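You operate a simulated robot arm through the tools that you are given. There is no shell and no other tool.

The job below is to be done with a simulated two-armed robot. You get a single attempt, and the scene is never put back.

JOB
Blow the dusty tall tile clean and put it in the beige tray.
Fine: the panel lists its dust; tile on seat 1, tack block on seat 2; blow till the panel lists no dust.

The check looks at the end state, three seconds after you hand in, the way a careful person would. Anything else that was tipped, shoved, dropped, spilled or broken makes it a failure.

ROBOT AND FRAMES
Two 7-joint arms with two-finger parallel grippers on one trunk that stands fixed in place. Base frame: the origin is at the foot of the trunk, x ahead of it, y to its left, z up; the work surface is at about z = 90. Readings come in cm, degrees, newtons and seconds.
The left shoulder is at [6.2, 19.5, 117.9], the right one opposite. With the tool pointing down near the work surface each hand reaches from about 30 to 72 cm from the base axis, measured 20 degrees to its own side. Payload 1.57 kg a hand.
Tool frame (each hand has its own): the origin (TCP) lies between the finger pads and is the grasp point; the fingertips stand 3 cm ahead of it; z points along the fingers, y is the line along which they close. The gripper opens to 11 cm. The fingers are 2.4 cm wide and 1.2 cm thick; the gripper's body (4.8 by 11.2 cm) begins 7.8 cm behind the TCP.
Orientation is that of the tool frame in the base frame, as [roll, pitch, yaw] about the fixed x, y, z axes, in that order (R = Rz(yaw) Ry(pitch) Rx(roll)). With the fingers straight down and closing along the base's y, the tool's x points along the base's -x, its y along +y and its z along -z.

CONTROLS
- The arms move only by the tool step_arm. It takes "left_moves", "right_moves" or both (then of equal length, played together; a hand with none holds still); each is a list that holds one entry, the list of rows, each a list of 7 numbers: the shift along the tool's x, y, z in units of 300 mm (1.0 is 300 mm), then the turn, a rotation vector about the tool's x, y, z in units of 120 degrees (1.0 is 120 degrees), then the closure, from 0 (fully open) to 1 (shut). In form: [[[dx, dy, dz, ax, ay, az, claw], ...]]. A call has 1 to 20 rows; each row is the pose to reach, as a shift and turn from the pose commanded when the call began, along the tool's axes at that moment. A call with a number of a shift or a turn outside -1 to 1 is refused whole. Rows are played at 5 a second. More than 5 cm and 8.6 degrees between two rows, or a gripper value outside its range, and nothing of the call is played. A pose out of reach is approached as far as the arm can. The call stops where the force on the tool passes 40 N (or 10 N more than at its start, if that is more) or the arm is blocked; 0.2 s more then pass. Each finger travels about 7.2 cm/s and halts on what it meets, pressing with about 28 N; the grip force reading is that of the motor and also rises with nothing between the fingers. The clock runs only during rows and for 0.2 s after the last one: add rows that repeat a pose to give the fingers time. The reply holds the time, the measured pose of the TCP, the force on the tool along the base axes, the opening and the grip force, in the units named above and with some noise, with the torque about the TCP (base axes, N m) and any sound that the robot's microphone picked up, and new pictures: "show" is both (left out), scene, wrist or none (wrist: the cameras of the hands that moved).
- Cameras (640 x 400 px; columns grow to the right, rows downward): "scene" is now at [8.82, -4.9, 175.8]; the picture's right is [-0.64, -0.77, 0.00], its down [-0.63, 0.53, -0.57] and it looks along [0.44, -0.37, -0.82] (base axes); focal length 313 px, centre (320, 200). "left" rides on the left gripper at [7, -1.6, -14.1] in its tool frame; the picture's right is [0.23, 0.97, 0.00], its down [-0.85, 0.20, -0.48] and it looks along [-0.47, 0.11, 0.88] (tool axes); focal length 222 px, centre (320, 200). "right" rides on the right gripper at [7, 1.6, -14.1] in its tool frame; the picture's right is [-0.23, 0.97, 0.00], its down [-0.85, -0.20, -0.48] and it looks along [-0.47, -0.11, 0.88] (tool axes); focal length 222 px, centre (320, 200).
- slide_trunk(by): slides the trunk up (or, below 0, down) by that many cm; the arms and the scene camera ride with it, the base frame stays. It gives what a move gives, with no picture.
- turn_head(pan, tilt): turns the head with the scene camera to pan (to the left, within 86 degrees either way) and tilt (down, from -29 to 69), counted from straight ahead of the robot. It gives what a move gives, and a new picture of the scene camera.
- probe_pixels(camera, pixels): for up to 12 pixels [column, row] of the newest picture of that camera ("zoom" is the newest enlarged one), the place [x, y, z] in the base frame of the surface seen there, good to about 0.2 cm. No time passes.
- inspect(camera, box): a new picture of the part [left, top, right, bottom] of that camera's present view, enlarged. No time passes.
- close_job(): hands the job in; it is judged then, once.

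Unless the task says otherwise, let go and move clear before handing in.

The tools are called after "Emit:" as a command line: name --argument value ..., lists and objects as JSON in quotes. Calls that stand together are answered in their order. step_arm: Moves the arms, as the interface text tells. Its arguments: {"type":"object","properties":{"left_moves":{"type":"array","items":{"type":"array","items":{"type":"array","items":{"type":"number"}}}},"right_moves":{"type":"array","items":{"type":"array","items":{"type":"array","items":{"type":"number"}}}},"show":{"type":"string","enum":["both","scene","wrist","none"]}},"required":[]} The other tools are called the same way: slide_trunk (by) moves the trunk up or down; turn_head (pan, tilt) turns the head that bears the scene camera; probe_pixels (camera, pixels) gives the place of the surface under pixels of a picture; inspect (camera, box) takes an enlarged picture of a part of a camera's view; close_job () hands the job in.

At the start:

```text
clock: 0.0
left_position: [44.95, -0.71, 119.96]
left_orientation: [179.9, -0.1, 180.0]
left_wrist_force: [0.6, 0.4, -0.5]
left_ft_torque: [-0.03, -0.04, -0.01]
left_width: 11.0
left_gripper_force: 0.1
right_position: [38.33, -43.56, 125.4]
right_orientation: [-180.0, 0.0, 179.9]
right_wrist_force: [0.1, 0.1, -0.1]
right_ft_torque: [0.02, -0.02, -0.02]
right_width: 10.99
right_gripper_force: 0.1
trunk travel left (down, up): [-77.5, 21.5]
head pan, tilt (commanded): [-40.1, 54.9]
```

scene: 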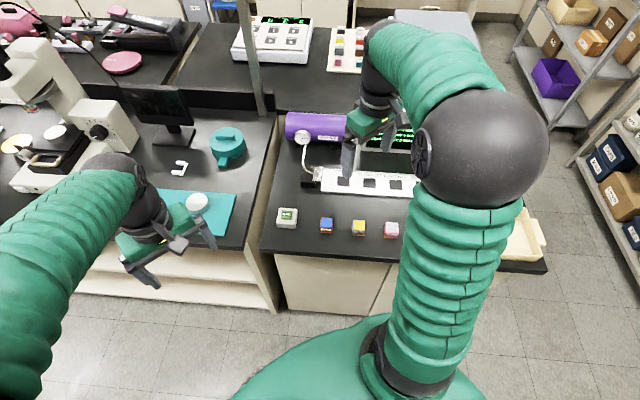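
right: 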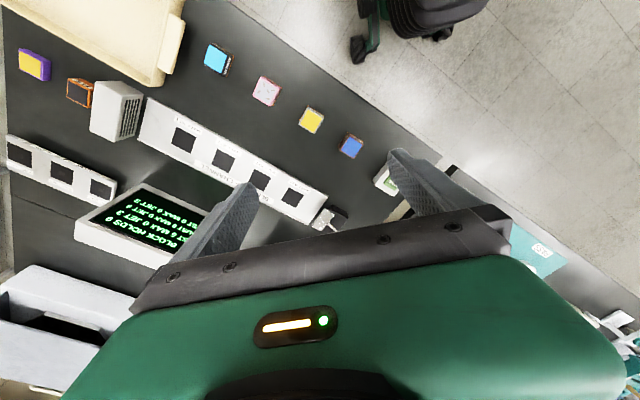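
left: 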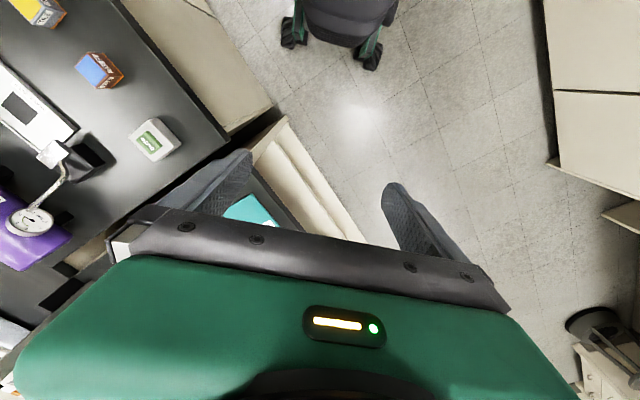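

The first pictures show a bench with coloured tiles, a white seat strip, a panel with green text, and a beige tray, partly hidden by the right arm. I'll enlarge the views to read the panel and the labels.

Emit:
inspect --camera "right" --box '[60, 180, 260, 280]'

Emit:
inspect --camera "right" --box '[0, 0, 400, 250]'

Emit:
inspect --camera "scene" --box '[260, 90, 560, 270]'

```text
3.20 times, centred on (160, 230) of right
```

zoom: 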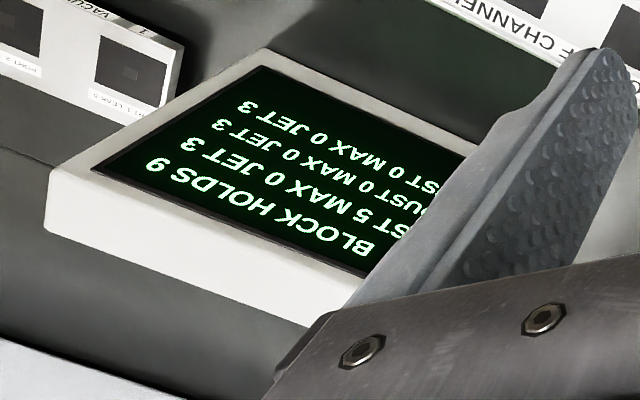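

```text
1.60 times, centred on (200, 125) of right
```

zoom: 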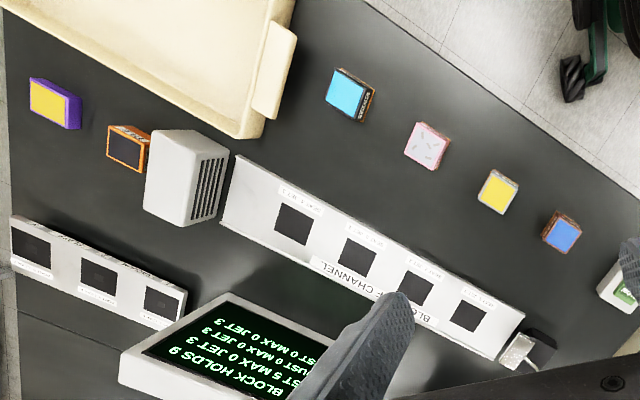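

```text
2.13 times, centred on (410, 180) of scene
```

zoom: 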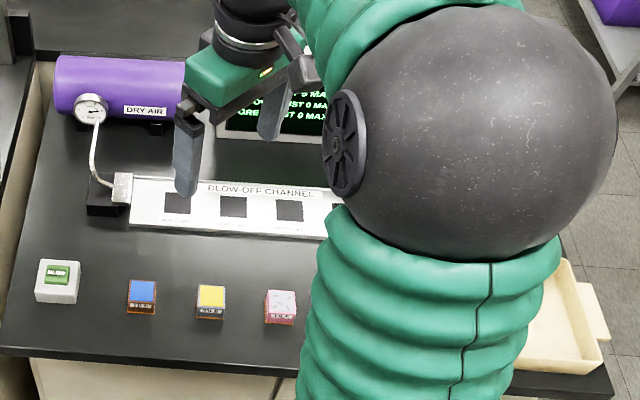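

The panel reads "BLOCK HOLDS 9" and per-tile lines with DUST 5 / MAX 0 / JET 3, partly hidden by a finger. I'll probe where the things are before moving anything.

Emit:
probe_pixels --camera "right" --pixels '[[34, 64], [78, 92], [216, 56], [265, 90], [310, 120], [350, 146], [183, 140], [221, 160], [259, 178], [293, 196], [155, 215], [115, 110]]'

Emit:
probe_pixels --camera "scene" --pixels '[[287, 216], [327, 223], [359, 226], [391, 228], [318, 180], [306, 180], [345, 185], [320, 125], [510, 240], [540, 225], [270, 240], [420, 255]]'

Emit:
inspect --camera "right" --box '[0, 110, 140, 200]'

Emit:
inspect --camera "right" --box '[180, 30, 400, 170]'

```text
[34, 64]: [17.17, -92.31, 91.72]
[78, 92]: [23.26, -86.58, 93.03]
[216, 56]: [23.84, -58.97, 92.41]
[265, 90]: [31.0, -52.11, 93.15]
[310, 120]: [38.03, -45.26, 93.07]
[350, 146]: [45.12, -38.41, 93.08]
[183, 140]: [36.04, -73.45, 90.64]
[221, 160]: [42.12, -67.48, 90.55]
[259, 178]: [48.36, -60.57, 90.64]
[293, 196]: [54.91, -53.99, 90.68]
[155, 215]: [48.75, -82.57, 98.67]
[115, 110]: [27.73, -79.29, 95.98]
```

```text
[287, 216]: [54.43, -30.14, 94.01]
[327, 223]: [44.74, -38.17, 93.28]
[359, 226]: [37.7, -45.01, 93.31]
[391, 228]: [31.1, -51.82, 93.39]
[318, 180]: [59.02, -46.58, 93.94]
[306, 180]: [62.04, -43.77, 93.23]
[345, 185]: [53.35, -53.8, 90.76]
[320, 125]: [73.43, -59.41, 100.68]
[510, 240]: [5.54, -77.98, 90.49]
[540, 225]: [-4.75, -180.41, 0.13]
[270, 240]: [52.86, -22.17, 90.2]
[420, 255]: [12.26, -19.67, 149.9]
```

```text
4.44 times, centred on (70, 155) of right
```

zoom: 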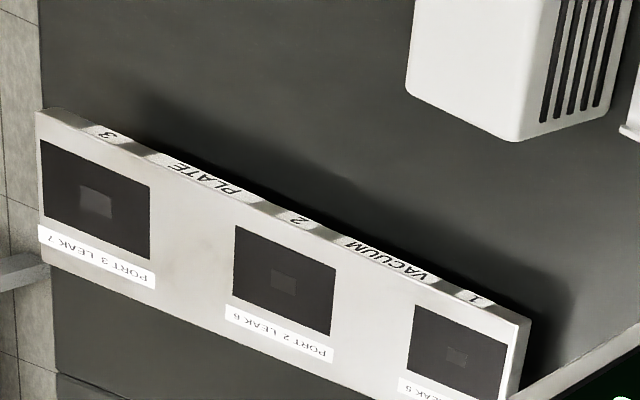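

```text
2.86 times, centred on (290, 100) of right
```

zoom: 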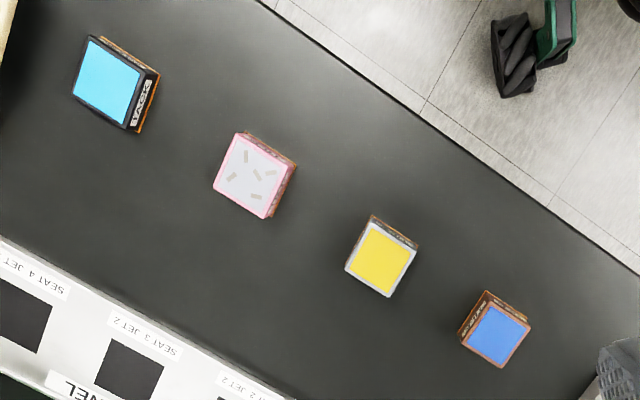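

The pink-rimmed tile at right-camera (265, 90) shows dust flecks on top, and the cyan-topped block at (216, 56) is lettered TACK. I'll shift the right hand, staying well above the bench, so its camera clears the panel and labels.

Emit:
step_arm --right_moves '[[[-0.067, -0.1, 0, 0, 0, 0, 0], [-0.133, -0.2, 0, 0, 0, 0, 0], [-0.2, -0.3, 0, 0, 0, 0, 0], [-0.267, -0.4, 0, 0, 0, 0, 0]]]' --show "both"

```text
clock: 1.0
left_position: [45.12, -0.84, 120.01]
left_orientation: [179.9, -0.1, -180.0]
left_wrist_force: [1.1, -0.2, -0.6]
left_ft_torque: [-0.02, 0.0, -0.03]
left_width: 10.98
left_gripper_force: 0.0
right_position: [46.4, -55.71, 125.7]
right_orientation: [179.9, -0.1, 180.0]
right_wrist_force: [0.1, -0.2, 0.6]
right_ft_torque: [-0.01, -0.02, 0.01]
right_width: 11.02
right_gripper_force: 0.2
trunk travel left (down, up): [-77.5, 21.5]
head pan, tilt (commanded): [-40.1, 54.9]
```

scene: 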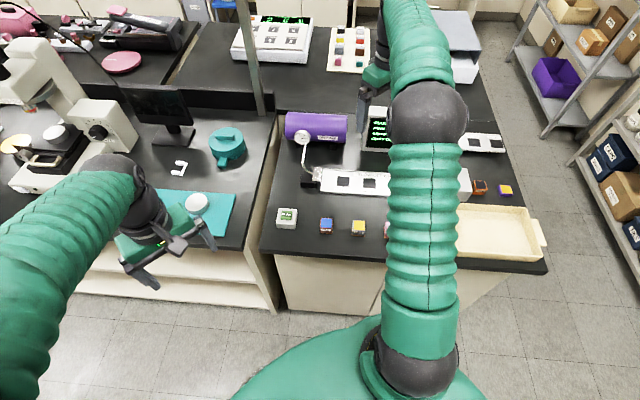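
right: 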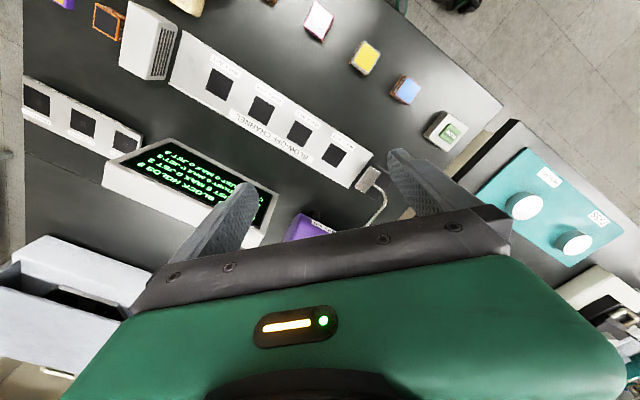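

The panel is now at about (110–280, 140–225) in the right view, still clipped by the left finger. I'll go another 6 cm ahead to clear it.

Emit:
step_arm --right_moves '[[[-0.1, 0.05, 0, 0, 0, 0, 0], [-0.2, 0.1, 0, 0, 0, 0, 0]]]' --show "both"

Emit:
inspect --camera "right" --box '[80, 80, 320, 230]'

Emit:
inspect --camera "scene" --box '[440, 90, 560, 265]'

```text
clock: 1.6
left_position: [45.24, -0.59, 119.83]
left_orientation: [180.0, -0.2, -180.0]
left_wrist_force: [-0.1, 0.0, -0.5]
left_ft_torque: [0.03, 0.05, 0.0]
left_width: 11.0
left_gripper_force: 0.0
right_position: [52.53, -52.5, 125.34]
right_orientation: [180.0, -0.2, -180.0]
right_wrist_force: [-0.1, -0.3, 0.8]
right_ft_torque: [0.02, -0.02, 0.0]
right_width: 10.99
right_gripper_force: 0.1
trunk travel left (down, up): [-77.5, 21.5]
head pan, tilt (commanded): [-40.1, 54.9]
```

scene: 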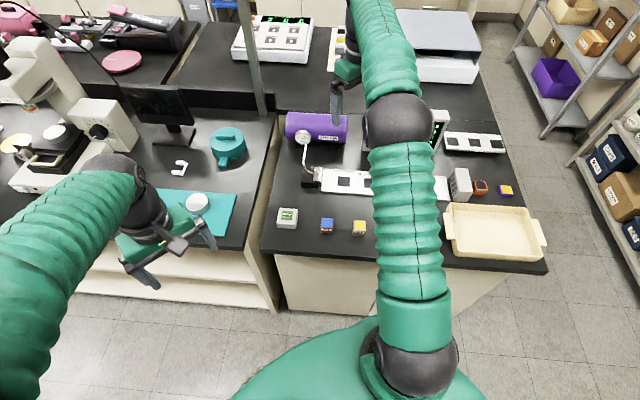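
right: 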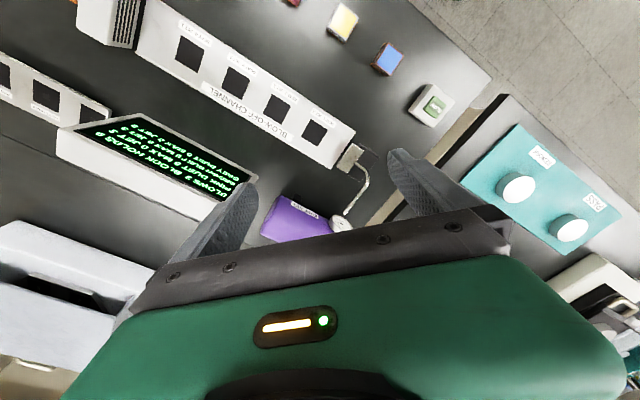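

```text
2.67 times, centred on (200, 155) of right
```

zoom: 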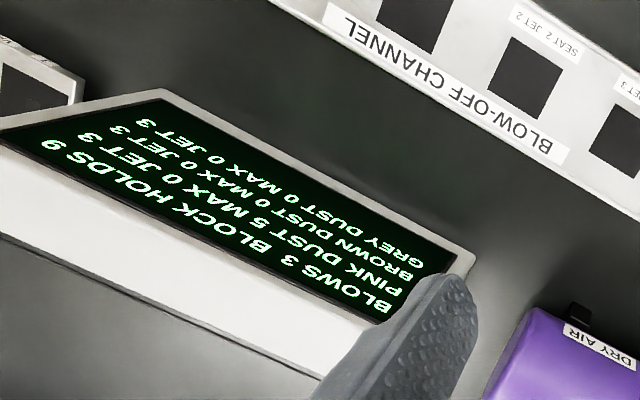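

```text
2.29 times, centred on (500, 178) of scene
```

zoom: 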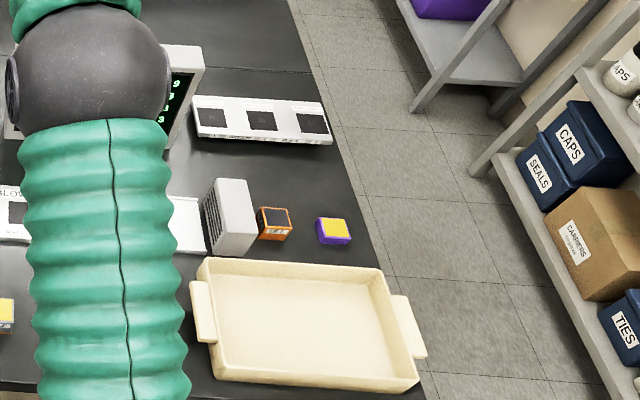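

The panel reads: BLOWS 3, BLOCK HOLDS 9, PINK DUST 5 MAX 0 JET 3, BROWN DUST 0, GREY DUST 0. I'll draw the right hand back high over the tray side so that the scene camera gets a clear view of the seats, labels and tiles.

Emit:
step_arm --right_moves '[[[0.1, -0.03, -0.02, 0, 0, 0, 0], [0.2, -0.06, -0.04, 0, 0, 0, 0], [0.3, -0.09, -0.06, 0, 0, 0, 0], [0.4, -0.12, -0.08, 0, 0, 0, 0], [0.5, -0.15, -0.1, 0, 0, 0, 0], [0.6, -0.18, -0.12, 0, 0, 0, 0], [0.7, -0.21, -0.14, 0, 0, 0, 0], [0.8, -0.24, -0.16, 0, 0, 0, 0], [0.9, -0.27, -0.18, 0, 0, 0, 0], [1.0, -0.3, -0.2, 0, 0, 0, 0]]]' --show "both"

```text
clock: 3.8
left_position: [44.87, -0.64, 119.98]
left_orientation: [-180.0, 0.0, -179.9]
left_wrist_force: [-0.5, 0.9, -0.9]
left_ft_torque: [-0.01, 0.0, 0.02]
left_width: 10.99
left_gripper_force: 0.1
right_position: [22.14, -61.14, 131.88]
right_orientation: [-180.0, 0.0, 179.9]
right_wrist_force: [0.0, -0.1, 0.6]
right_ft_torque: [0.03, -0.03, 0.05]
right_width: 10.99
right_gripper_force: 0.1
trunk travel left (down, up): [-77.5, 21.5]
head pan, tilt (commanded): [-40.1, 54.9]
```

scene: 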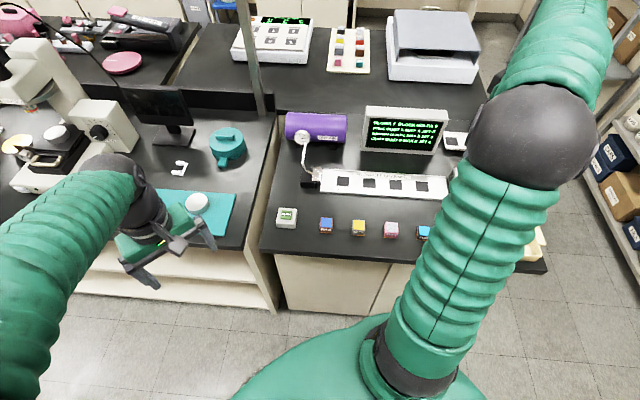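
right: 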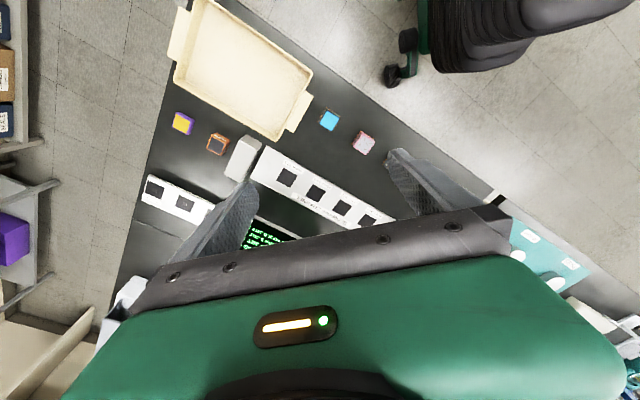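

The seats, panel and tiles are now clear in the scene view (panel at about (405, 132), tiles along row 228). I'll enlarge them to read the labels.

Emit:
inspect --camera "scene" --box '[270, 160, 450, 250]'

Emit:
inspect --camera "scene" --box '[355, 95, 455, 160]'

Emit:
inspect --camera "scene" --box '[310, 205, 440, 245]'

Emit:
inspect --camera "scene" --box '[325, 165, 455, 205]'

Emit:
inspect --camera "right" --box '[140, 80, 400, 240]'

```text
3.56 times, centred on (360, 205) of scene
```

zoom: 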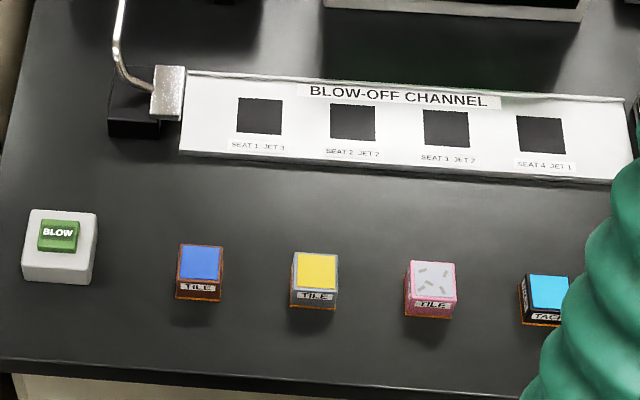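

```text
6.15 times, centred on (405, 128) of scene
```

zoom: 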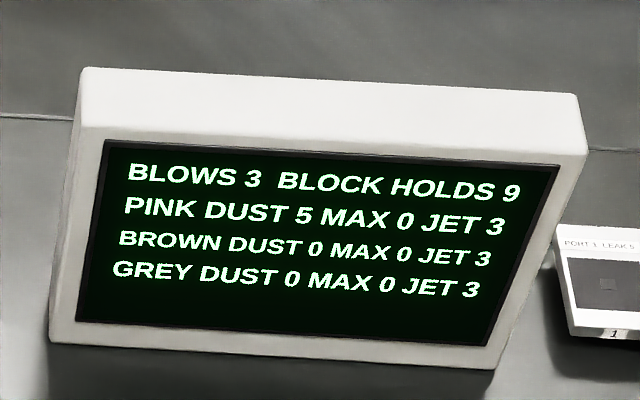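

```text
4.92 times, centred on (375, 225) of scene
```

zoom: 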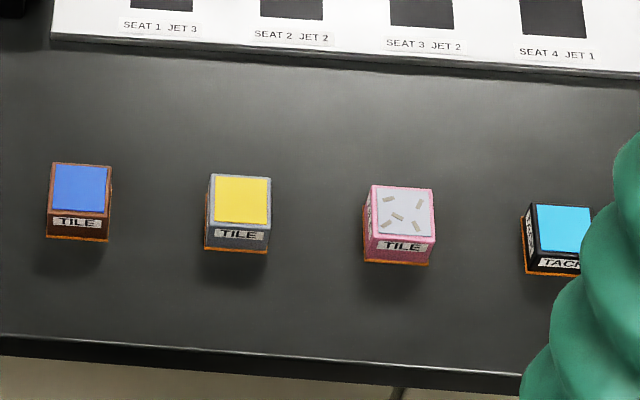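

```text
4.92 times, centred on (390, 185) of scene
```

zoom: 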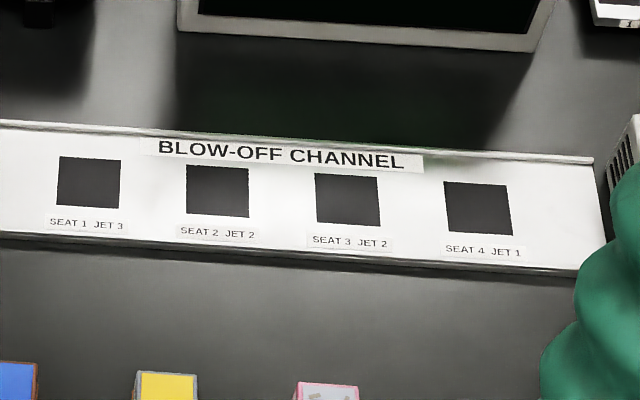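

```text
2.46 times, centred on (270, 160) of right
```

zoom: 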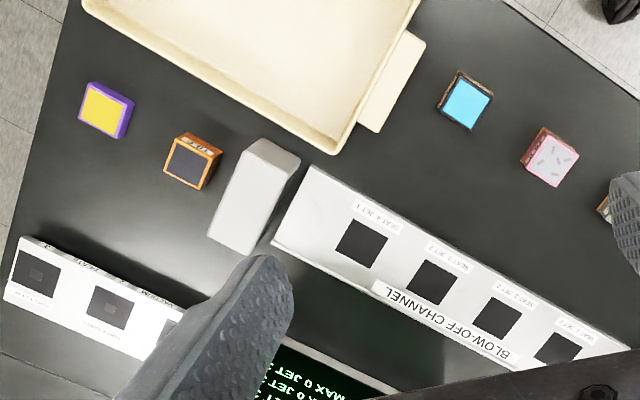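

The seats are marked SEAT 1 JET 3, SEAT 2 JET 2, SEAT 3 JET 2, SEAT 4 JET 1, and the pink TILE carries five flecks, matching PINK DUST 5. Next I'll measure the pink tile closely.

Emit:
inspect --camera "scene" --box '[376, 212, 408, 244]'

```text
12.50 times, centred on (392, 228) of scene
```

zoom: 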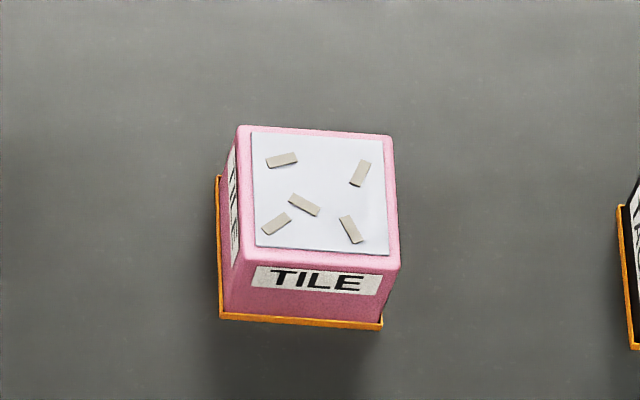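

Emit:
probe_pixels --camera "zoom" --pixels '[[245, 130], [388, 140], [394, 265], [247, 258], [320, 195], [320, 280], [222, 316], [380, 327], [300, 340], [320, 262], [218, 180], [232, 200]]'

Emit:
inspect --camera "right" --box '[300, 90, 400, 170]'

Emit:
inspect --camera "right" --box '[160, 95, 260, 175]'

```text
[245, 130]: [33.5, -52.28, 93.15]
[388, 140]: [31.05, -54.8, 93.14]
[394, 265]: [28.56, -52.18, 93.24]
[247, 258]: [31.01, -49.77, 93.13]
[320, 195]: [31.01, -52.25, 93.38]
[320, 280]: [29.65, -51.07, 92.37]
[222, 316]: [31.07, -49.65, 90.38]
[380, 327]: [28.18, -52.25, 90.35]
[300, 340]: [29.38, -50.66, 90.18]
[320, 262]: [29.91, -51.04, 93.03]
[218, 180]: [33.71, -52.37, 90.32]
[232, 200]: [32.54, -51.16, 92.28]
```

```text
5.00 times, centred on (350, 130) of right
```

zoom: 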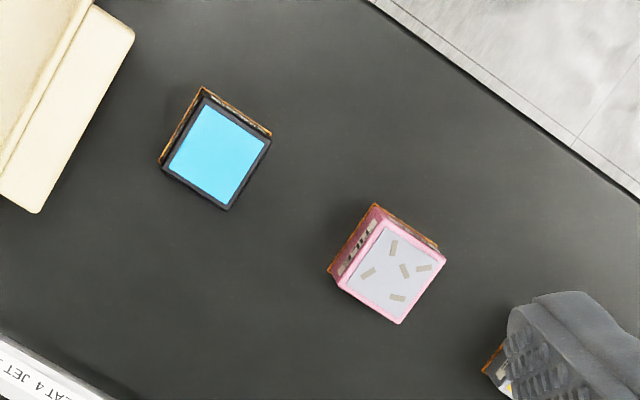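

```text
5.00 times, centred on (210, 135) of right
```

zoom: 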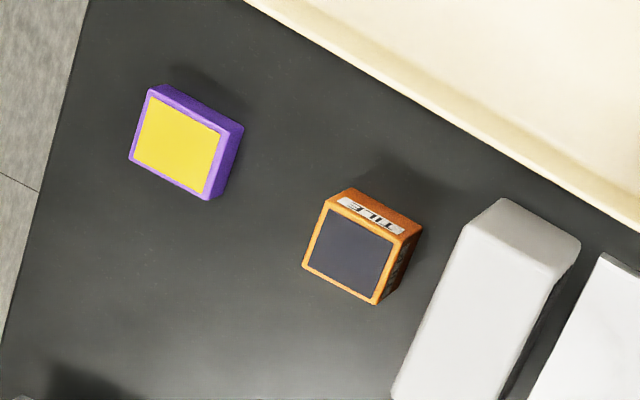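

The pink tile is about 3.5 × 3.5 × 3 cm, centred near (31.0, −52.3), with its sides at about 45°; the purple block is only about 1.7 cm tall, so the pink one is the dusty tall tile. Next I'll measure the channel's seats, rails and nozzle.

Emit:
inspect --camera "scene" --box '[295, 160, 391, 220]'

```text
6.67 times, centred on (343, 190) of scene
```

zoom: 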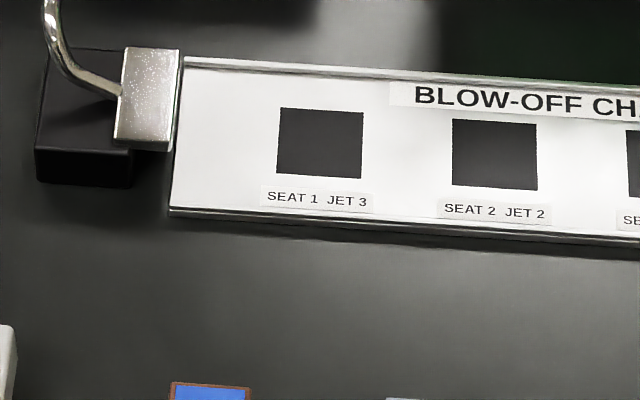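

Emit:
probe_pixels --camera "zoom" --pixels '[[281, 108], [363, 112], [361, 178], [277, 174], [319, 143], [240, 140], [495, 155], [454, 120], [536, 189], [150, 60], [150, 110], [180, 56]]'

Emit:
probe_pixels --camera "zoom" --pixels '[[300, 66], [300, 75], [300, 217], [300, 222], [300, 235], [400, 150], [80, 90], [50, 20], [85, 160], [120, 90], [145, 140], [300, 190]]'

```text
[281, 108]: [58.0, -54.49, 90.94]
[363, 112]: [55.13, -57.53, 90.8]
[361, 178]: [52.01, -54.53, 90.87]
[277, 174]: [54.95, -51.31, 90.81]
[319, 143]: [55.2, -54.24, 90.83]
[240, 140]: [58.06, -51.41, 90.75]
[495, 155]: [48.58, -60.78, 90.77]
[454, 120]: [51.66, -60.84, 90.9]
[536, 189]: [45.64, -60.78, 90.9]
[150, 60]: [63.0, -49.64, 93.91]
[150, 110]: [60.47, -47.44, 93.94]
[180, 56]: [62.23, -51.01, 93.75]
```

```text
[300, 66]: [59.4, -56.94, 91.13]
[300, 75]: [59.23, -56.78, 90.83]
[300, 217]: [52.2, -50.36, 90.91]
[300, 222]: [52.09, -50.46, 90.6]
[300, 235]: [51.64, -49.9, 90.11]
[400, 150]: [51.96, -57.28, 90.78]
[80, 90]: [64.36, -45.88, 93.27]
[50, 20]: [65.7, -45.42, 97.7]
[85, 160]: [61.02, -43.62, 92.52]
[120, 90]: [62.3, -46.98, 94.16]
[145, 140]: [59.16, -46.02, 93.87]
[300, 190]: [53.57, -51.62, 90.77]
```

Seat 1 is centred at about (55.0, −54.5) and seat 2 at (48.6, −60.8), at height 90.85 with 0.3 cm rails; the nozzle top is at about 94, some 7.5 cm from seat 1. I'll measure the tray and the tack block in the right wrist view, plus the button.

Emit:
probe_pixels --camera "right" --pixels '[[245, 70], [195, 5], [308, 75], [272, 137], [178, 88], [220, 90], [270, 100], [260, 60], [215, 30], [298, 115], [329, 119], [363, 142]]'

Emit:
inspect --camera "scene" --box '[272, 200, 304, 232]'

```text
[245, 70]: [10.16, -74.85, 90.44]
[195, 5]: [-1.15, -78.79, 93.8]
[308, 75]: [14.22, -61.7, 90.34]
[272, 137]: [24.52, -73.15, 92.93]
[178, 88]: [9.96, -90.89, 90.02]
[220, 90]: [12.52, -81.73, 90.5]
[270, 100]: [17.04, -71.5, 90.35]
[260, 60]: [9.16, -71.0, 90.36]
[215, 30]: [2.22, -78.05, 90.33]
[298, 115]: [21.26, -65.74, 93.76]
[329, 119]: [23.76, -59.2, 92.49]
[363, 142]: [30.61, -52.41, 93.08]
```

```text
12.50 times, centred on (288, 216) of scene
```

zoom: 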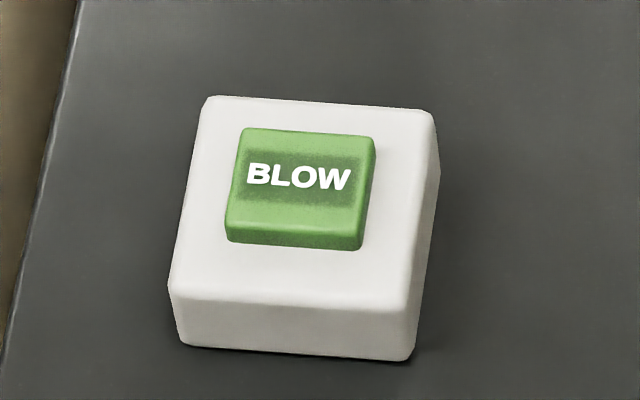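

Emit:
probe_pixels --camera "zoom" --pixels '[[305, 185], [245, 135], [370, 142], [360, 232], [230, 225], [300, 130], [295, 215], [280, 280], [400, 200], [215, 105], [430, 115], [405, 310]]'

Emit:
inspect --camera "right" --box '[310, 100, 350, 140]'

```text
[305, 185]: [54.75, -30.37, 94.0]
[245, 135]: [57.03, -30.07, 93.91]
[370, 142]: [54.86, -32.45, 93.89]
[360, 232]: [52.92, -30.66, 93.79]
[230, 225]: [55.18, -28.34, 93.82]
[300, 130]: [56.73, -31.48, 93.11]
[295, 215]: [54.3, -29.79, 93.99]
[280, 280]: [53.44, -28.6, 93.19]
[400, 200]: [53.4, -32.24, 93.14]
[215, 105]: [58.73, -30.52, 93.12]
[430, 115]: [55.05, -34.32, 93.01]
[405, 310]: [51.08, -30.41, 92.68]
```

```text
10.00 times, centred on (330, 120) of right
```

zoom: 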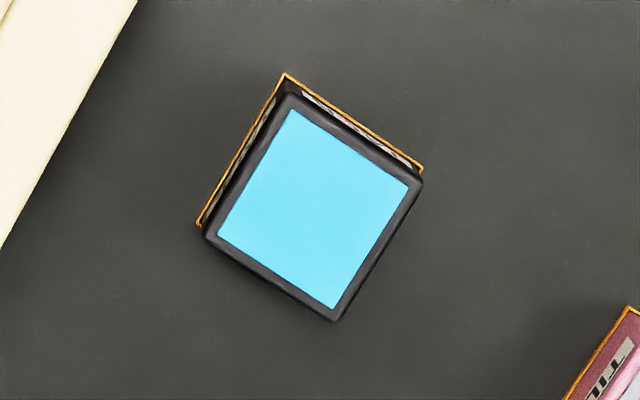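

Emit:
probe_pixels --camera "zoom" --pixels '[[287, 98], [420, 182], [336, 318], [208, 232], [312, 205], [284, 76], [422, 166], [197, 226], [350, 125], [355, 135]]'

```text
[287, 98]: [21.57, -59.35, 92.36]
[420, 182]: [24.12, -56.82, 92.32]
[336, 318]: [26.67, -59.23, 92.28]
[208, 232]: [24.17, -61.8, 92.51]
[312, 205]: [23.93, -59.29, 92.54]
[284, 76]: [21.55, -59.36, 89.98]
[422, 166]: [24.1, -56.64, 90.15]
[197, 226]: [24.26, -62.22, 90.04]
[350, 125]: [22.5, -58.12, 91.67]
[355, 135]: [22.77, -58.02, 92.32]
```

The tack block is 3.55 cm square with its top at 92.4, centred at (24.1, −59.3) and turned 45°; the orange lines are flat marks at bench height. I'll turn the right hand to yaw 135° and come down to about 110 above it.

Emit:
step_arm --right_moves '[[[-0.008, 0.008, 0.09, 0, 0, 0.047, 0], [-0.016, 0.016, 0.18, 0, 0, 0.094, 0], [-0.024, 0.024, 0.27, 0, 0, 0.141, 0], [-0.032, 0.031, 0.36, 0, 0, 0.188, 0], [-0.04, 0.039, 0.45, 0, 0, 0.234, 0], [-0.048, 0.047, 0.54, 0, 0, 0.281, 0], [-0.056, 0.054, 0.63, 0, 0, 0.328, 0], [-0.064, 0.061, 0.72, 0, 0, 0.375, 0], [-0.064, 0.061, 0.72, 0, 0, 0.375, 0]]]' --show "both"

```text
clock: 5.8
left_position: [44.92, -0.71, 120.01]
left_orientation: [179.9, 0.0, 180.0]
left_wrist_force: [0.6, -1.2, -0.2]
left_ft_torque: [0.01, -0.01, 0.01]
left_width: 10.99
left_gripper_force: 0.0
right_position: [23.87, -59.47, 109.81]
right_orientation: [180.0, 0.0, 134.9]
right_wrist_force: [-0.2, 0.3, 0.5]
right_ft_torque: [0.02, -0.04, -0.01]
right_width: 11.02
right_gripper_force: 0.1
trunk travel left (down, up): [-77.5, 21.5]
head pan, tilt (commanded): [-40.1, 54.9]
```

scene: 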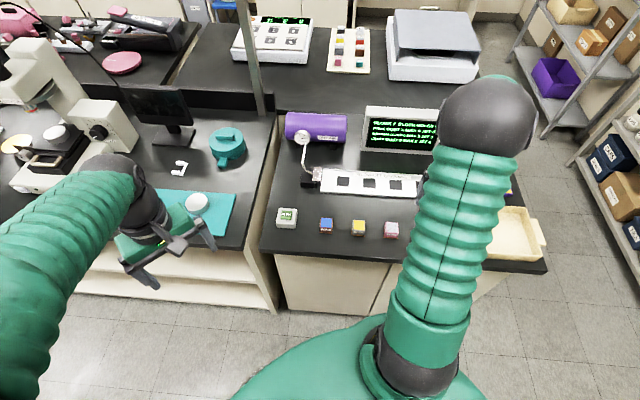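
right: 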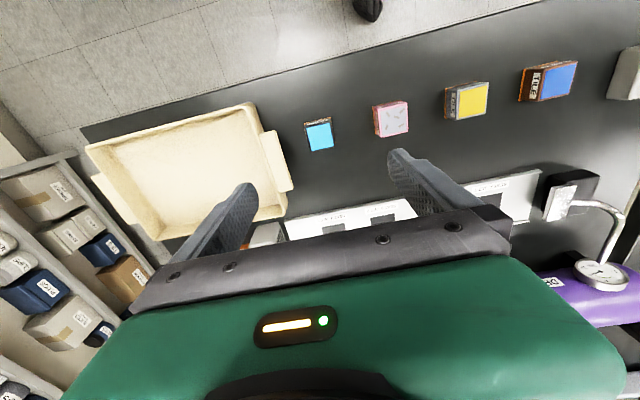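

The hand is at yaw 135° over the tack block, which shows at (319, 133) in the right view between the fingers' lines. I'll narrow the opening to 6 cm to keep off the tray handle, and come down to about 97.

Emit:
step_arm --right_moves '[[[0, 0.002, 0.08, 0, 0, 0, 0.45], [0, 0.004, 0.16, 0, 0, 0, 0.45], [0, 0.005, 0.24, 0, 0, 0, 0.45], [0, 0.005, 0.32, 0, 0, 0, 0.45], [0, 0.005, 0.42, 0, 0, 0, 0.45], [0, 0.005, 0.42, 0, 0, 0, 0.45]]]' --show "wrist"

```text
clock: 7.2
left_position: [44.95, -0.74, 119.88]
left_orientation: [-180.0, -0.1, 179.9]
left_wrist_force: [0.0, -0.8, 0.2]
left_ft_torque: [-0.01, -0.02, -0.02]
left_width: 10.96
left_gripper_force: 0.1
right_position: [24.11, -59.49, 97.17]
right_orientation: [-179.9, 0.0, 135.0]
right_wrist_force: [0.2, -0.2, -0.2]
right_ft_torque: [0.0, 0.02, 0.01]
right_width: 6.06
right_gripper_force: 0.0
trunk travel left (down, up): [-77.5, 21.5]
head pan, tilt (commanded): [-40.1, 54.9]
```

right: 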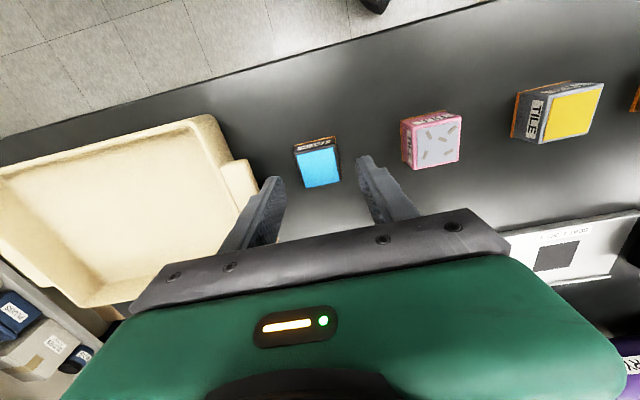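

The tack block at (320, 168) sits midway between the fingertips, as computed. I'll go down to TCP 93.6 (fingertips about 0.6 cm above the bench) and close.

Emit:
step_arm --right_moves '[[[0, 0, 0.04, 0, 0, 0, 0.45], [0, 0, 0.08, 0, 0, 0, 0.45], [0, 0, 0.119, 0, 0, 0, 0.45], [0, 0, 0.119, 0, 0, 0, 0.45]]]' --show "wrist"

```text
clock: 8.2
left_position: [45.01, -0.69, 119.93]
left_orientation: [180.0, 0.0, 180.0]
left_wrist_force: [0.4, -0.1, -0.2]
left_ft_torque: [0.01, 0.0, 0.02]
left_width: 10.99
left_gripper_force: 0.1
right_position: [24.15, -59.49, 93.63]
right_orientation: [180.0, 0.0, 135.0]
right_wrist_force: [-0.2, -0.4, 0.1]
right_ft_torque: [-0.01, 0.0, 0.02]
right_width: 6.05
right_gripper_force: 0.0
trunk travel left (down, up): [-77.5, 21.5]
head pan, tilt (commanded): [-40.1, 54.9]
```

right: 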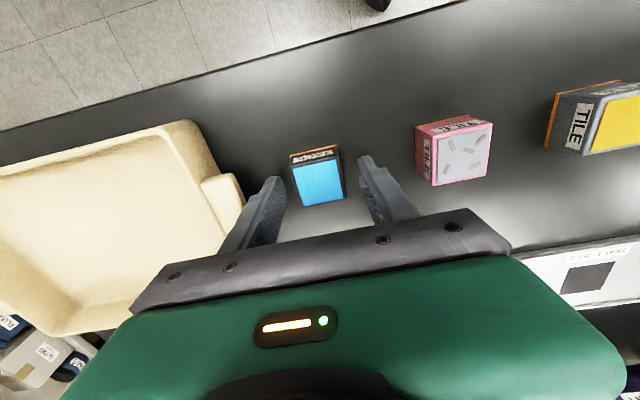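

The cyan block at (320, 182) lies between the fingers at TCP height 93.6. I'll close on it.

Emit:
step_arm --right_moves '[[[0, 0, 0, 0, 0, 0, 0.55], [0, 0, 0, 0, 0, 0, 0.65], [0, 0, 0, 0, 0, 0, 0.75], [0, 0, 0, 0, 0, 0, 0.9], [0, 0, 0, 0, 0, 0, 1.0], [0, 0, 0, 0, 0, 0, 1.0]]]' --show "wrist"

```text
clock: 9.6
left_position: [44.89, -0.62, 119.96]
left_orientation: [-179.9, 0.0, -180.0]
left_wrist_force: [0.4, 0.1, 0.5]
left_ft_torque: [-0.01, -0.02, 0.02]
left_width: 10.98
left_gripper_force: 0.1
right_position: [24.04, -59.5, 93.69]
right_orientation: [-180.0, 0.0, 135.0]
right_wrist_force: [0.2, 0.5, -0.5]
right_ft_torque: [-0.03, 0.07, 0.0]
right_width: 3.7
right_gripper_force: 27.9
trunk travel left (down, up): [-77.5, 21.5]
head pan, tilt (commanded): [-40.1, 54.9]
```

right: 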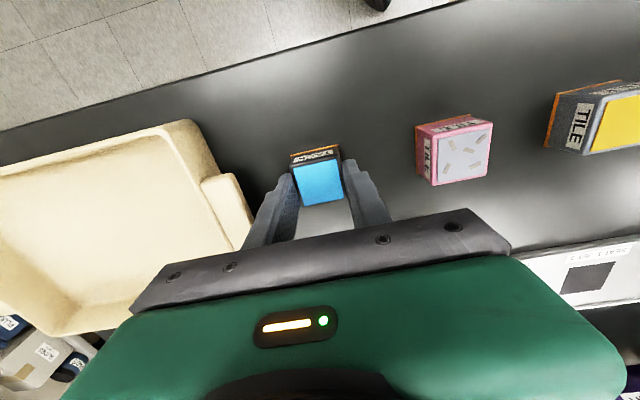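

The grip is firm (3.7 cm, 27.9 N). I'll lift 10 cm and carry the tack block over seat 2.

Emit:
step_arm --right_moves '[[[0, 0, -0.06, 0, 0, 0, 1], [0, 0, -0.15, 0, 0, 0, 1], [0, 0, -0.25, 0, 0, 0, 1], [0, 0, -0.333, 0, 0, 0, 1], [-0.076, 0.068, -0.333, 0, 0, 0, 1], [-0.152, 0.137, -0.333, 0, 0, 0, 1], [-0.228, 0.205, -0.333, 0, 0, 0, 1], [-0.304, 0.274, -0.333, 0, 0, 0, 1], [-0.38, 0.342, -0.333, 0, 0, 0, 1], [-0.456, 0.41, -0.333, 0, 0, 0, 1], [-0.532, 0.479, -0.333, 0, 0, 0, 1], [-0.608, 0.547, -0.333, 0, 0, 0, 1], [-0.608, 0.547, -0.333, 0, 0, 0, 1], [-0.608, 0.547, -0.333, 0, 0, 0, 1]]]' --show "both"

```text
clock: 12.6
left_position: [44.95, -0.57, 119.96]
left_orientation: [-180.0, 0.0, 179.9]
left_wrist_force: [-0.4, -0.1, -0.2]
left_ft_torque: [-0.02, 0.01, -0.02]
left_width: 11.02
left_gripper_force: 0.0
right_position: [48.94, -60.8, 103.75]
right_orientation: [-180.0, 0.0, 135.0]
right_wrist_force: [-0.6, 0.3, -0.5]
right_ft_torque: [0.01, -0.02, -0.05]
right_width: 3.67
right_gripper_force: 28.3
trunk travel left (down, up): [-77.5, 21.5]
head pan, tilt (commanded): [-40.1, 54.9]
```

scene: 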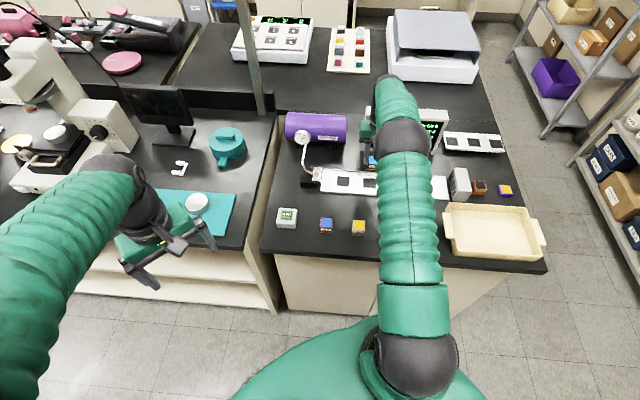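
right: 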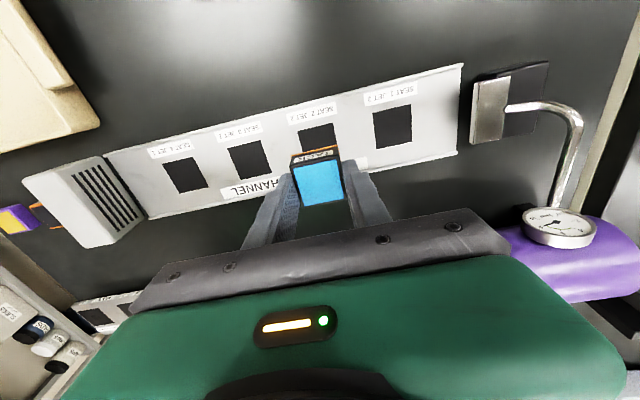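

The block hangs over seat 2 in the right view, with seats 1 and 3 visible at (392, 127) and (250, 160). I'll probe their corners to check the aim.

Emit:
probe_pixels --camera "right" --pixels '[[374, 111], [410, 106], [412, 142], [376, 148], [229, 147], [264, 141], [272, 172], [237, 180], [298, 131], [333, 124], [320, 185], [318, 150]]'

Emit:
inspect --camera "right" --box '[240, 100, 400, 220]'

```text
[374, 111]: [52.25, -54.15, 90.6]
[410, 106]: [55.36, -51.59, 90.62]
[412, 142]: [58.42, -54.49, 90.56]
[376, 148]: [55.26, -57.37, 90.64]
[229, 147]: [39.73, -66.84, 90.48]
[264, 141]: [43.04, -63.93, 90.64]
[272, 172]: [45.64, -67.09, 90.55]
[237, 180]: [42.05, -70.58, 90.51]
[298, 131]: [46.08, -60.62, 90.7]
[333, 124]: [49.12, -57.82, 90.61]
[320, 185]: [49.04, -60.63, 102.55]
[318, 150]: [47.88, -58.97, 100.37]
```

```text
3.33 times, centred on (320, 160) of right
```

zoom: 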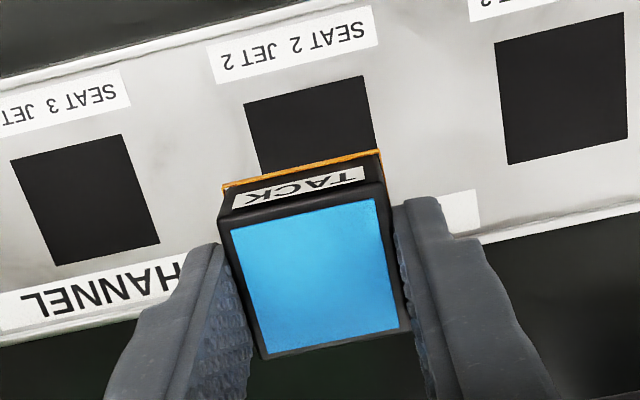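

The block (49.0, −60.6) and seat 2 (49.0, −60.75) agree to about 0.1 cm. I'll lower it to just above the seat.

Emit:
step_arm --right_moves '[[[0, 0, 0.08, 0, 0, 0, 1], [0, 0, 0.16, 0, 0, 0, 1], [0, 0, 0.22, 0, 0, 0, 1], [0, 0, 0.27, 0, 0, 0, 1], [0, 0, 0.3, 0, 0, 0, 1], [0, 0, 0.3, 0, 0, 0, 1], [0, 0, 0.3, 0, 0, 0, 1]]]' --show "wrist"

Emit:
inspect --camera "right" --box '[240, 120, 400, 240]'

```text
clock: 14.2
left_position: [44.89, -0.6, 119.96]
left_orientation: [180.0, 0.0, -179.9]
left_wrist_force: [0.5, 0.0, -0.2]
left_ft_torque: [0.0, -0.02, 0.06]
left_width: 10.97
left_gripper_force: 0.0
right_position: [48.88, -60.82, 94.78]
right_orientation: [180.0, -0.1, 135.0]
right_wrist_force: [-0.2, 0.4, -0.3]
right_ft_torque: [0.02, 0.01, 0.03]
right_width: 3.68
right_gripper_force: 28.2
trunk travel left (down, up): [-77.5, 21.5]
head pan, tilt (commanded): [-40.1, 54.9]
```

right: 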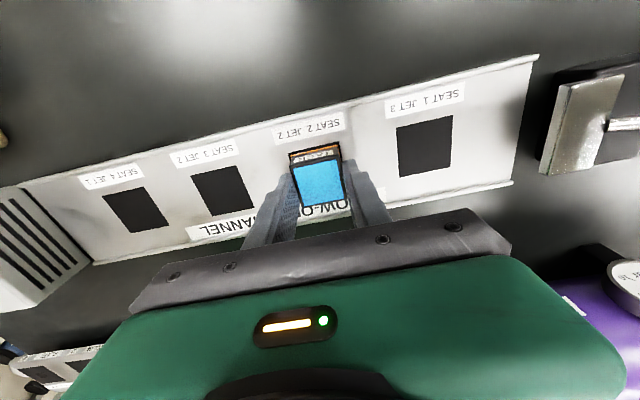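

```text
3.33 times, centred on (320, 180) of right
```

zoom: 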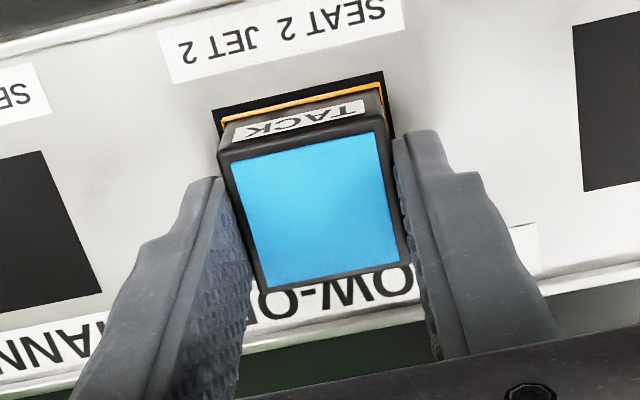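

The block is squarely inside seat 2's dark outline. I'll lower it by small steps, watching the force.

Emit:
step_arm --right_moves '[[[0, 0, 0.005, 0, 0, 0, 1], [0, 0, 0.01, 0, 0, 0, 1], [0, 0, 0.013, 0, 0, 0, 1], [0, 0, 0.013, 0, 0, 0, 1]]]' --show "none"

```text
clock: 15.2
left_position: [45.02, -0.71, 119.97]
left_orientation: [-179.9, 0.1, -180.0]
left_wrist_force: [0.9, -0.1, 0.0]
left_ft_torque: [0.02, 0.0, 0.0]
left_width: 11.02
left_gripper_force: 0.0
right_position: [48.81, -60.74, 94.44]
right_orientation: [180.0, 0.1, 135.1]
right_wrist_force: [-0.5, 0.4, 0.2]
right_ft_torque: [0.0, -0.01, 0.0]
right_width: 3.71
right_gripper_force: 28.0
trunk travel left (down, up): [-77.5, 21.5]
head pan, tilt (commanded): [-40.1, 54.9]
```

No contact yet at 94.44. I'll keep lowering in 0.1 cm steps.

Emit:
step_arm --right_moves '[[[0, 0, 0.0035, 0, 0, 0, 1], [0, 0, 0.007, 0, 0, 0, 1], [0, 0, 0.007, 0, 0, 0, 1]]]' --show "none"

```text
clock: 16.0
left_position: [44.89, -0.7, 120.1]
left_orientation: [-180.0, 0.0, 180.0]
left_wrist_force: [-0.2, -0.1, 0.1]
left_ft_torque: [0.02, 0.03, 0.0]
left_width: 10.99
left_gripper_force: 0.1
right_position: [48.84, -60.83, 94.12]
right_orientation: [-179.9, 0.0, 135.0]
right_wrist_force: [0.5, -1.0, 6.3]
right_ft_torque: [0.15, 0.16, 0.06]
right_width: 3.7
right_gripper_force: 28.2
trunk travel left (down, up): [-77.5, 21.5]
head pan, tilt (commanded): [-40.1, 54.9]
```

A 6.3 N upward force shows the block is resting on the seat at TCP 94.1. I'll open to 6 cm and rise straight up.

Emit:
step_arm --right_moves '[[[0, 0, 0, 0, 0, 0, 0.6], [0, 0, 0, 0, 0, 0, 0.5], [0, 0, 0, 0, 0, 0, 0.45], [0, 0, 0, 0, 0, 0, 0.45], [0, 0, -0.05, 0, 0, 0, 0.45], [0, 0, -0.15, 0, 0, 0, 0.45], [0, 0, -0.25, 0, 0, 0, 0.45], [0, 0, -0.35, 0, 0, 0, 0.45]]]' --show "wrist"

Emit:
inspect --camera "right" --box '[240, 90, 400, 190]'

```text
clock: 17.8
left_position: [44.88, -0.64, 119.95]
left_orientation: [179.9, 0.0, 180.0]
left_wrist_force: [-0.8, 0.2, -0.4]
left_ft_torque: [-0.01, 0.03, 0.0]
left_width: 11.01
left_gripper_force: 0.0
right_position: [48.9, -60.62, 104.71]
right_orientation: [180.0, 0.0, 135.0]
right_wrist_force: [0.2, 0.5, -0.3]
right_ft_torque: [0.0, -0.01, 0.0]
right_width: 6.05
right_gripper_force: 0.1
trunk travel left (down, up): [-77.5, 21.5]
head pan, tilt (commanded): [-40.1, 54.9]
```

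right: 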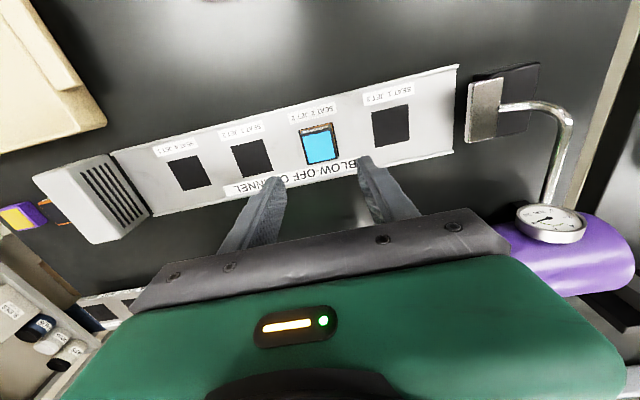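

```text
4.00 times, centred on (320, 140) of right
```

zoom: 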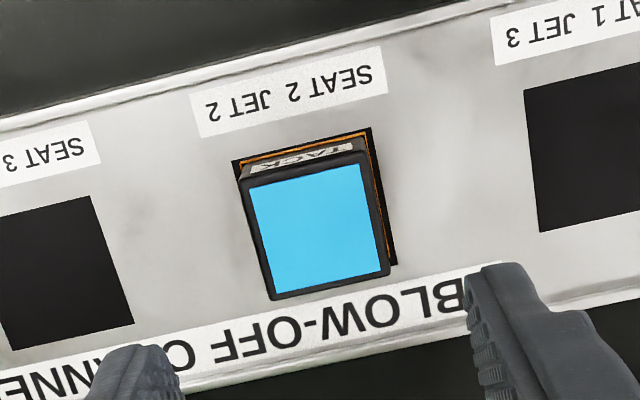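

The tack block stands squarely on seat 2. Next I'll move over the pink tile at (31.0, −52.3) with the fingers 6 cm open.

Emit:
step_arm --right_moves '[[[0.104, -0.037, 0, 0, 0, 0, 0.45], [0.207, -0.073, 0, 0, 0, 0, 0.45], [0.311, -0.11, 0, 0, 0, 0, 0.45], [0.414, -0.147, 0, 0, 0, 0, 0.45], [0.518, -0.183, 0, 0, 0, 0, 0.45], [0.621, -0.22, 0, 0, 0, 0, 0.45], [0.621, -0.22, 0.1, 0, 0, 0, 0.45], [0.621, -0.22, 0.18, 0, 0, 0, 0.45], [0.621, -0.22, 0.24, 0, 0, 0, 0.45], [0.621, -0.22, 0.24, 0, 0, 0, 0.45]]]' --show "wrist"

Emit:
inspect --camera "right" --box '[240, 100, 400, 220]'

```text
clock: 20.0
left_position: [44.98, -0.48, 119.9]
left_orientation: [180.0, 0.1, 179.9]
left_wrist_force: [0.0, 0.6, -0.2]
left_ft_torque: [0.03, 0.0, -0.01]
left_width: 10.98
left_gripper_force: 0.0
right_position: [30.89, -52.34, 97.43]
right_orientation: [-179.9, 0.1, 135.0]
right_wrist_force: [0.2, 0.4, 0.3]
right_ft_torque: [0.02, -0.01, 0.02]
right_width: 6.05
right_gripper_force: 0.1
trunk travel left (down, up): [-77.5, 21.5]
head pan, tilt (commanded): [-40.1, 54.9]
```

right: 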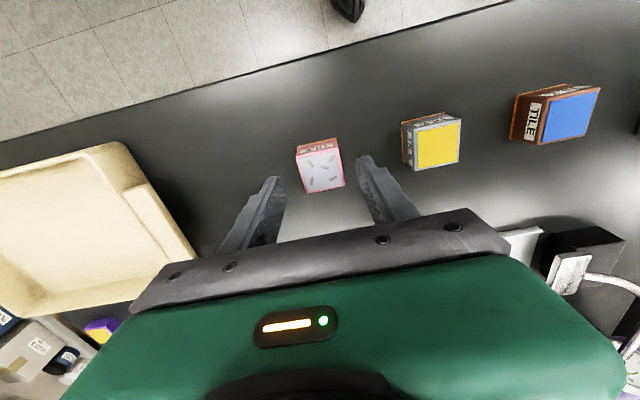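

```text
3.33 times, centred on (320, 160) of right
```

zoom: 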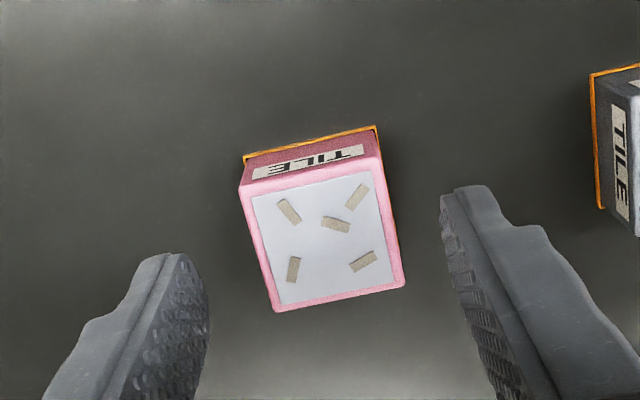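

The pink tile at (320, 166) sits midway between the fingers. I'll come down to TCP 93.9 and close.

Emit:
step_arm --right_moves '[[[0, 0, 0.04, 0, 0, 0, 0.45], [0, 0, 0.08, 0, 0, 0, 0.45], [0, 0, 0.118, 0, 0, 0, 0.45], [0, 0, 0.118, 0, 0, 0, 0.45], [0, 0, 0.118, 0, 0, 0, 0.55], [0, 0, 0.118, 0, 0, 0, 0.65], [0, 0, 0.118, 0, 0, 0, 0.75], [0, 0, 0.118, 0, 0, 0, 0.9], [0, 0, 0.118, 0, 0, 0, 1.0], [0, 0, 0.118, 0, 0, 0, 1.0]]]' --show "wrist"

```text
clock: 22.2
left_position: [44.85, -0.74, 119.98]
left_orientation: [179.9, -0.1, -179.9]
left_wrist_force: [0.2, -0.1, -1.0]
left_ft_torque: [0.01, 0.0, 0.0]
left_width: 11.02
left_gripper_force: 0.0
right_position: [30.86, -52.36, 94.03]
right_orientation: [-180.0, 0.0, 135.0]
right_wrist_force: [0.1, -1.0, -0.1]
right_ft_torque: [0.02, -0.05, -0.04]
right_width: 3.69
right_gripper_force: 27.7
trunk travel left (down, up): [-77.5, 21.5]
head pan, tilt (commanded): [-40.1, 54.9]
```

right: 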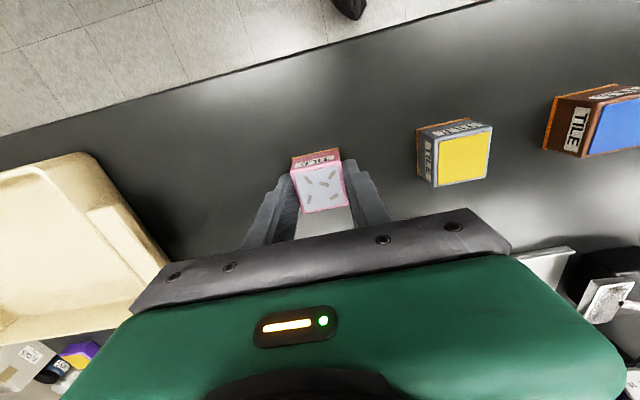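

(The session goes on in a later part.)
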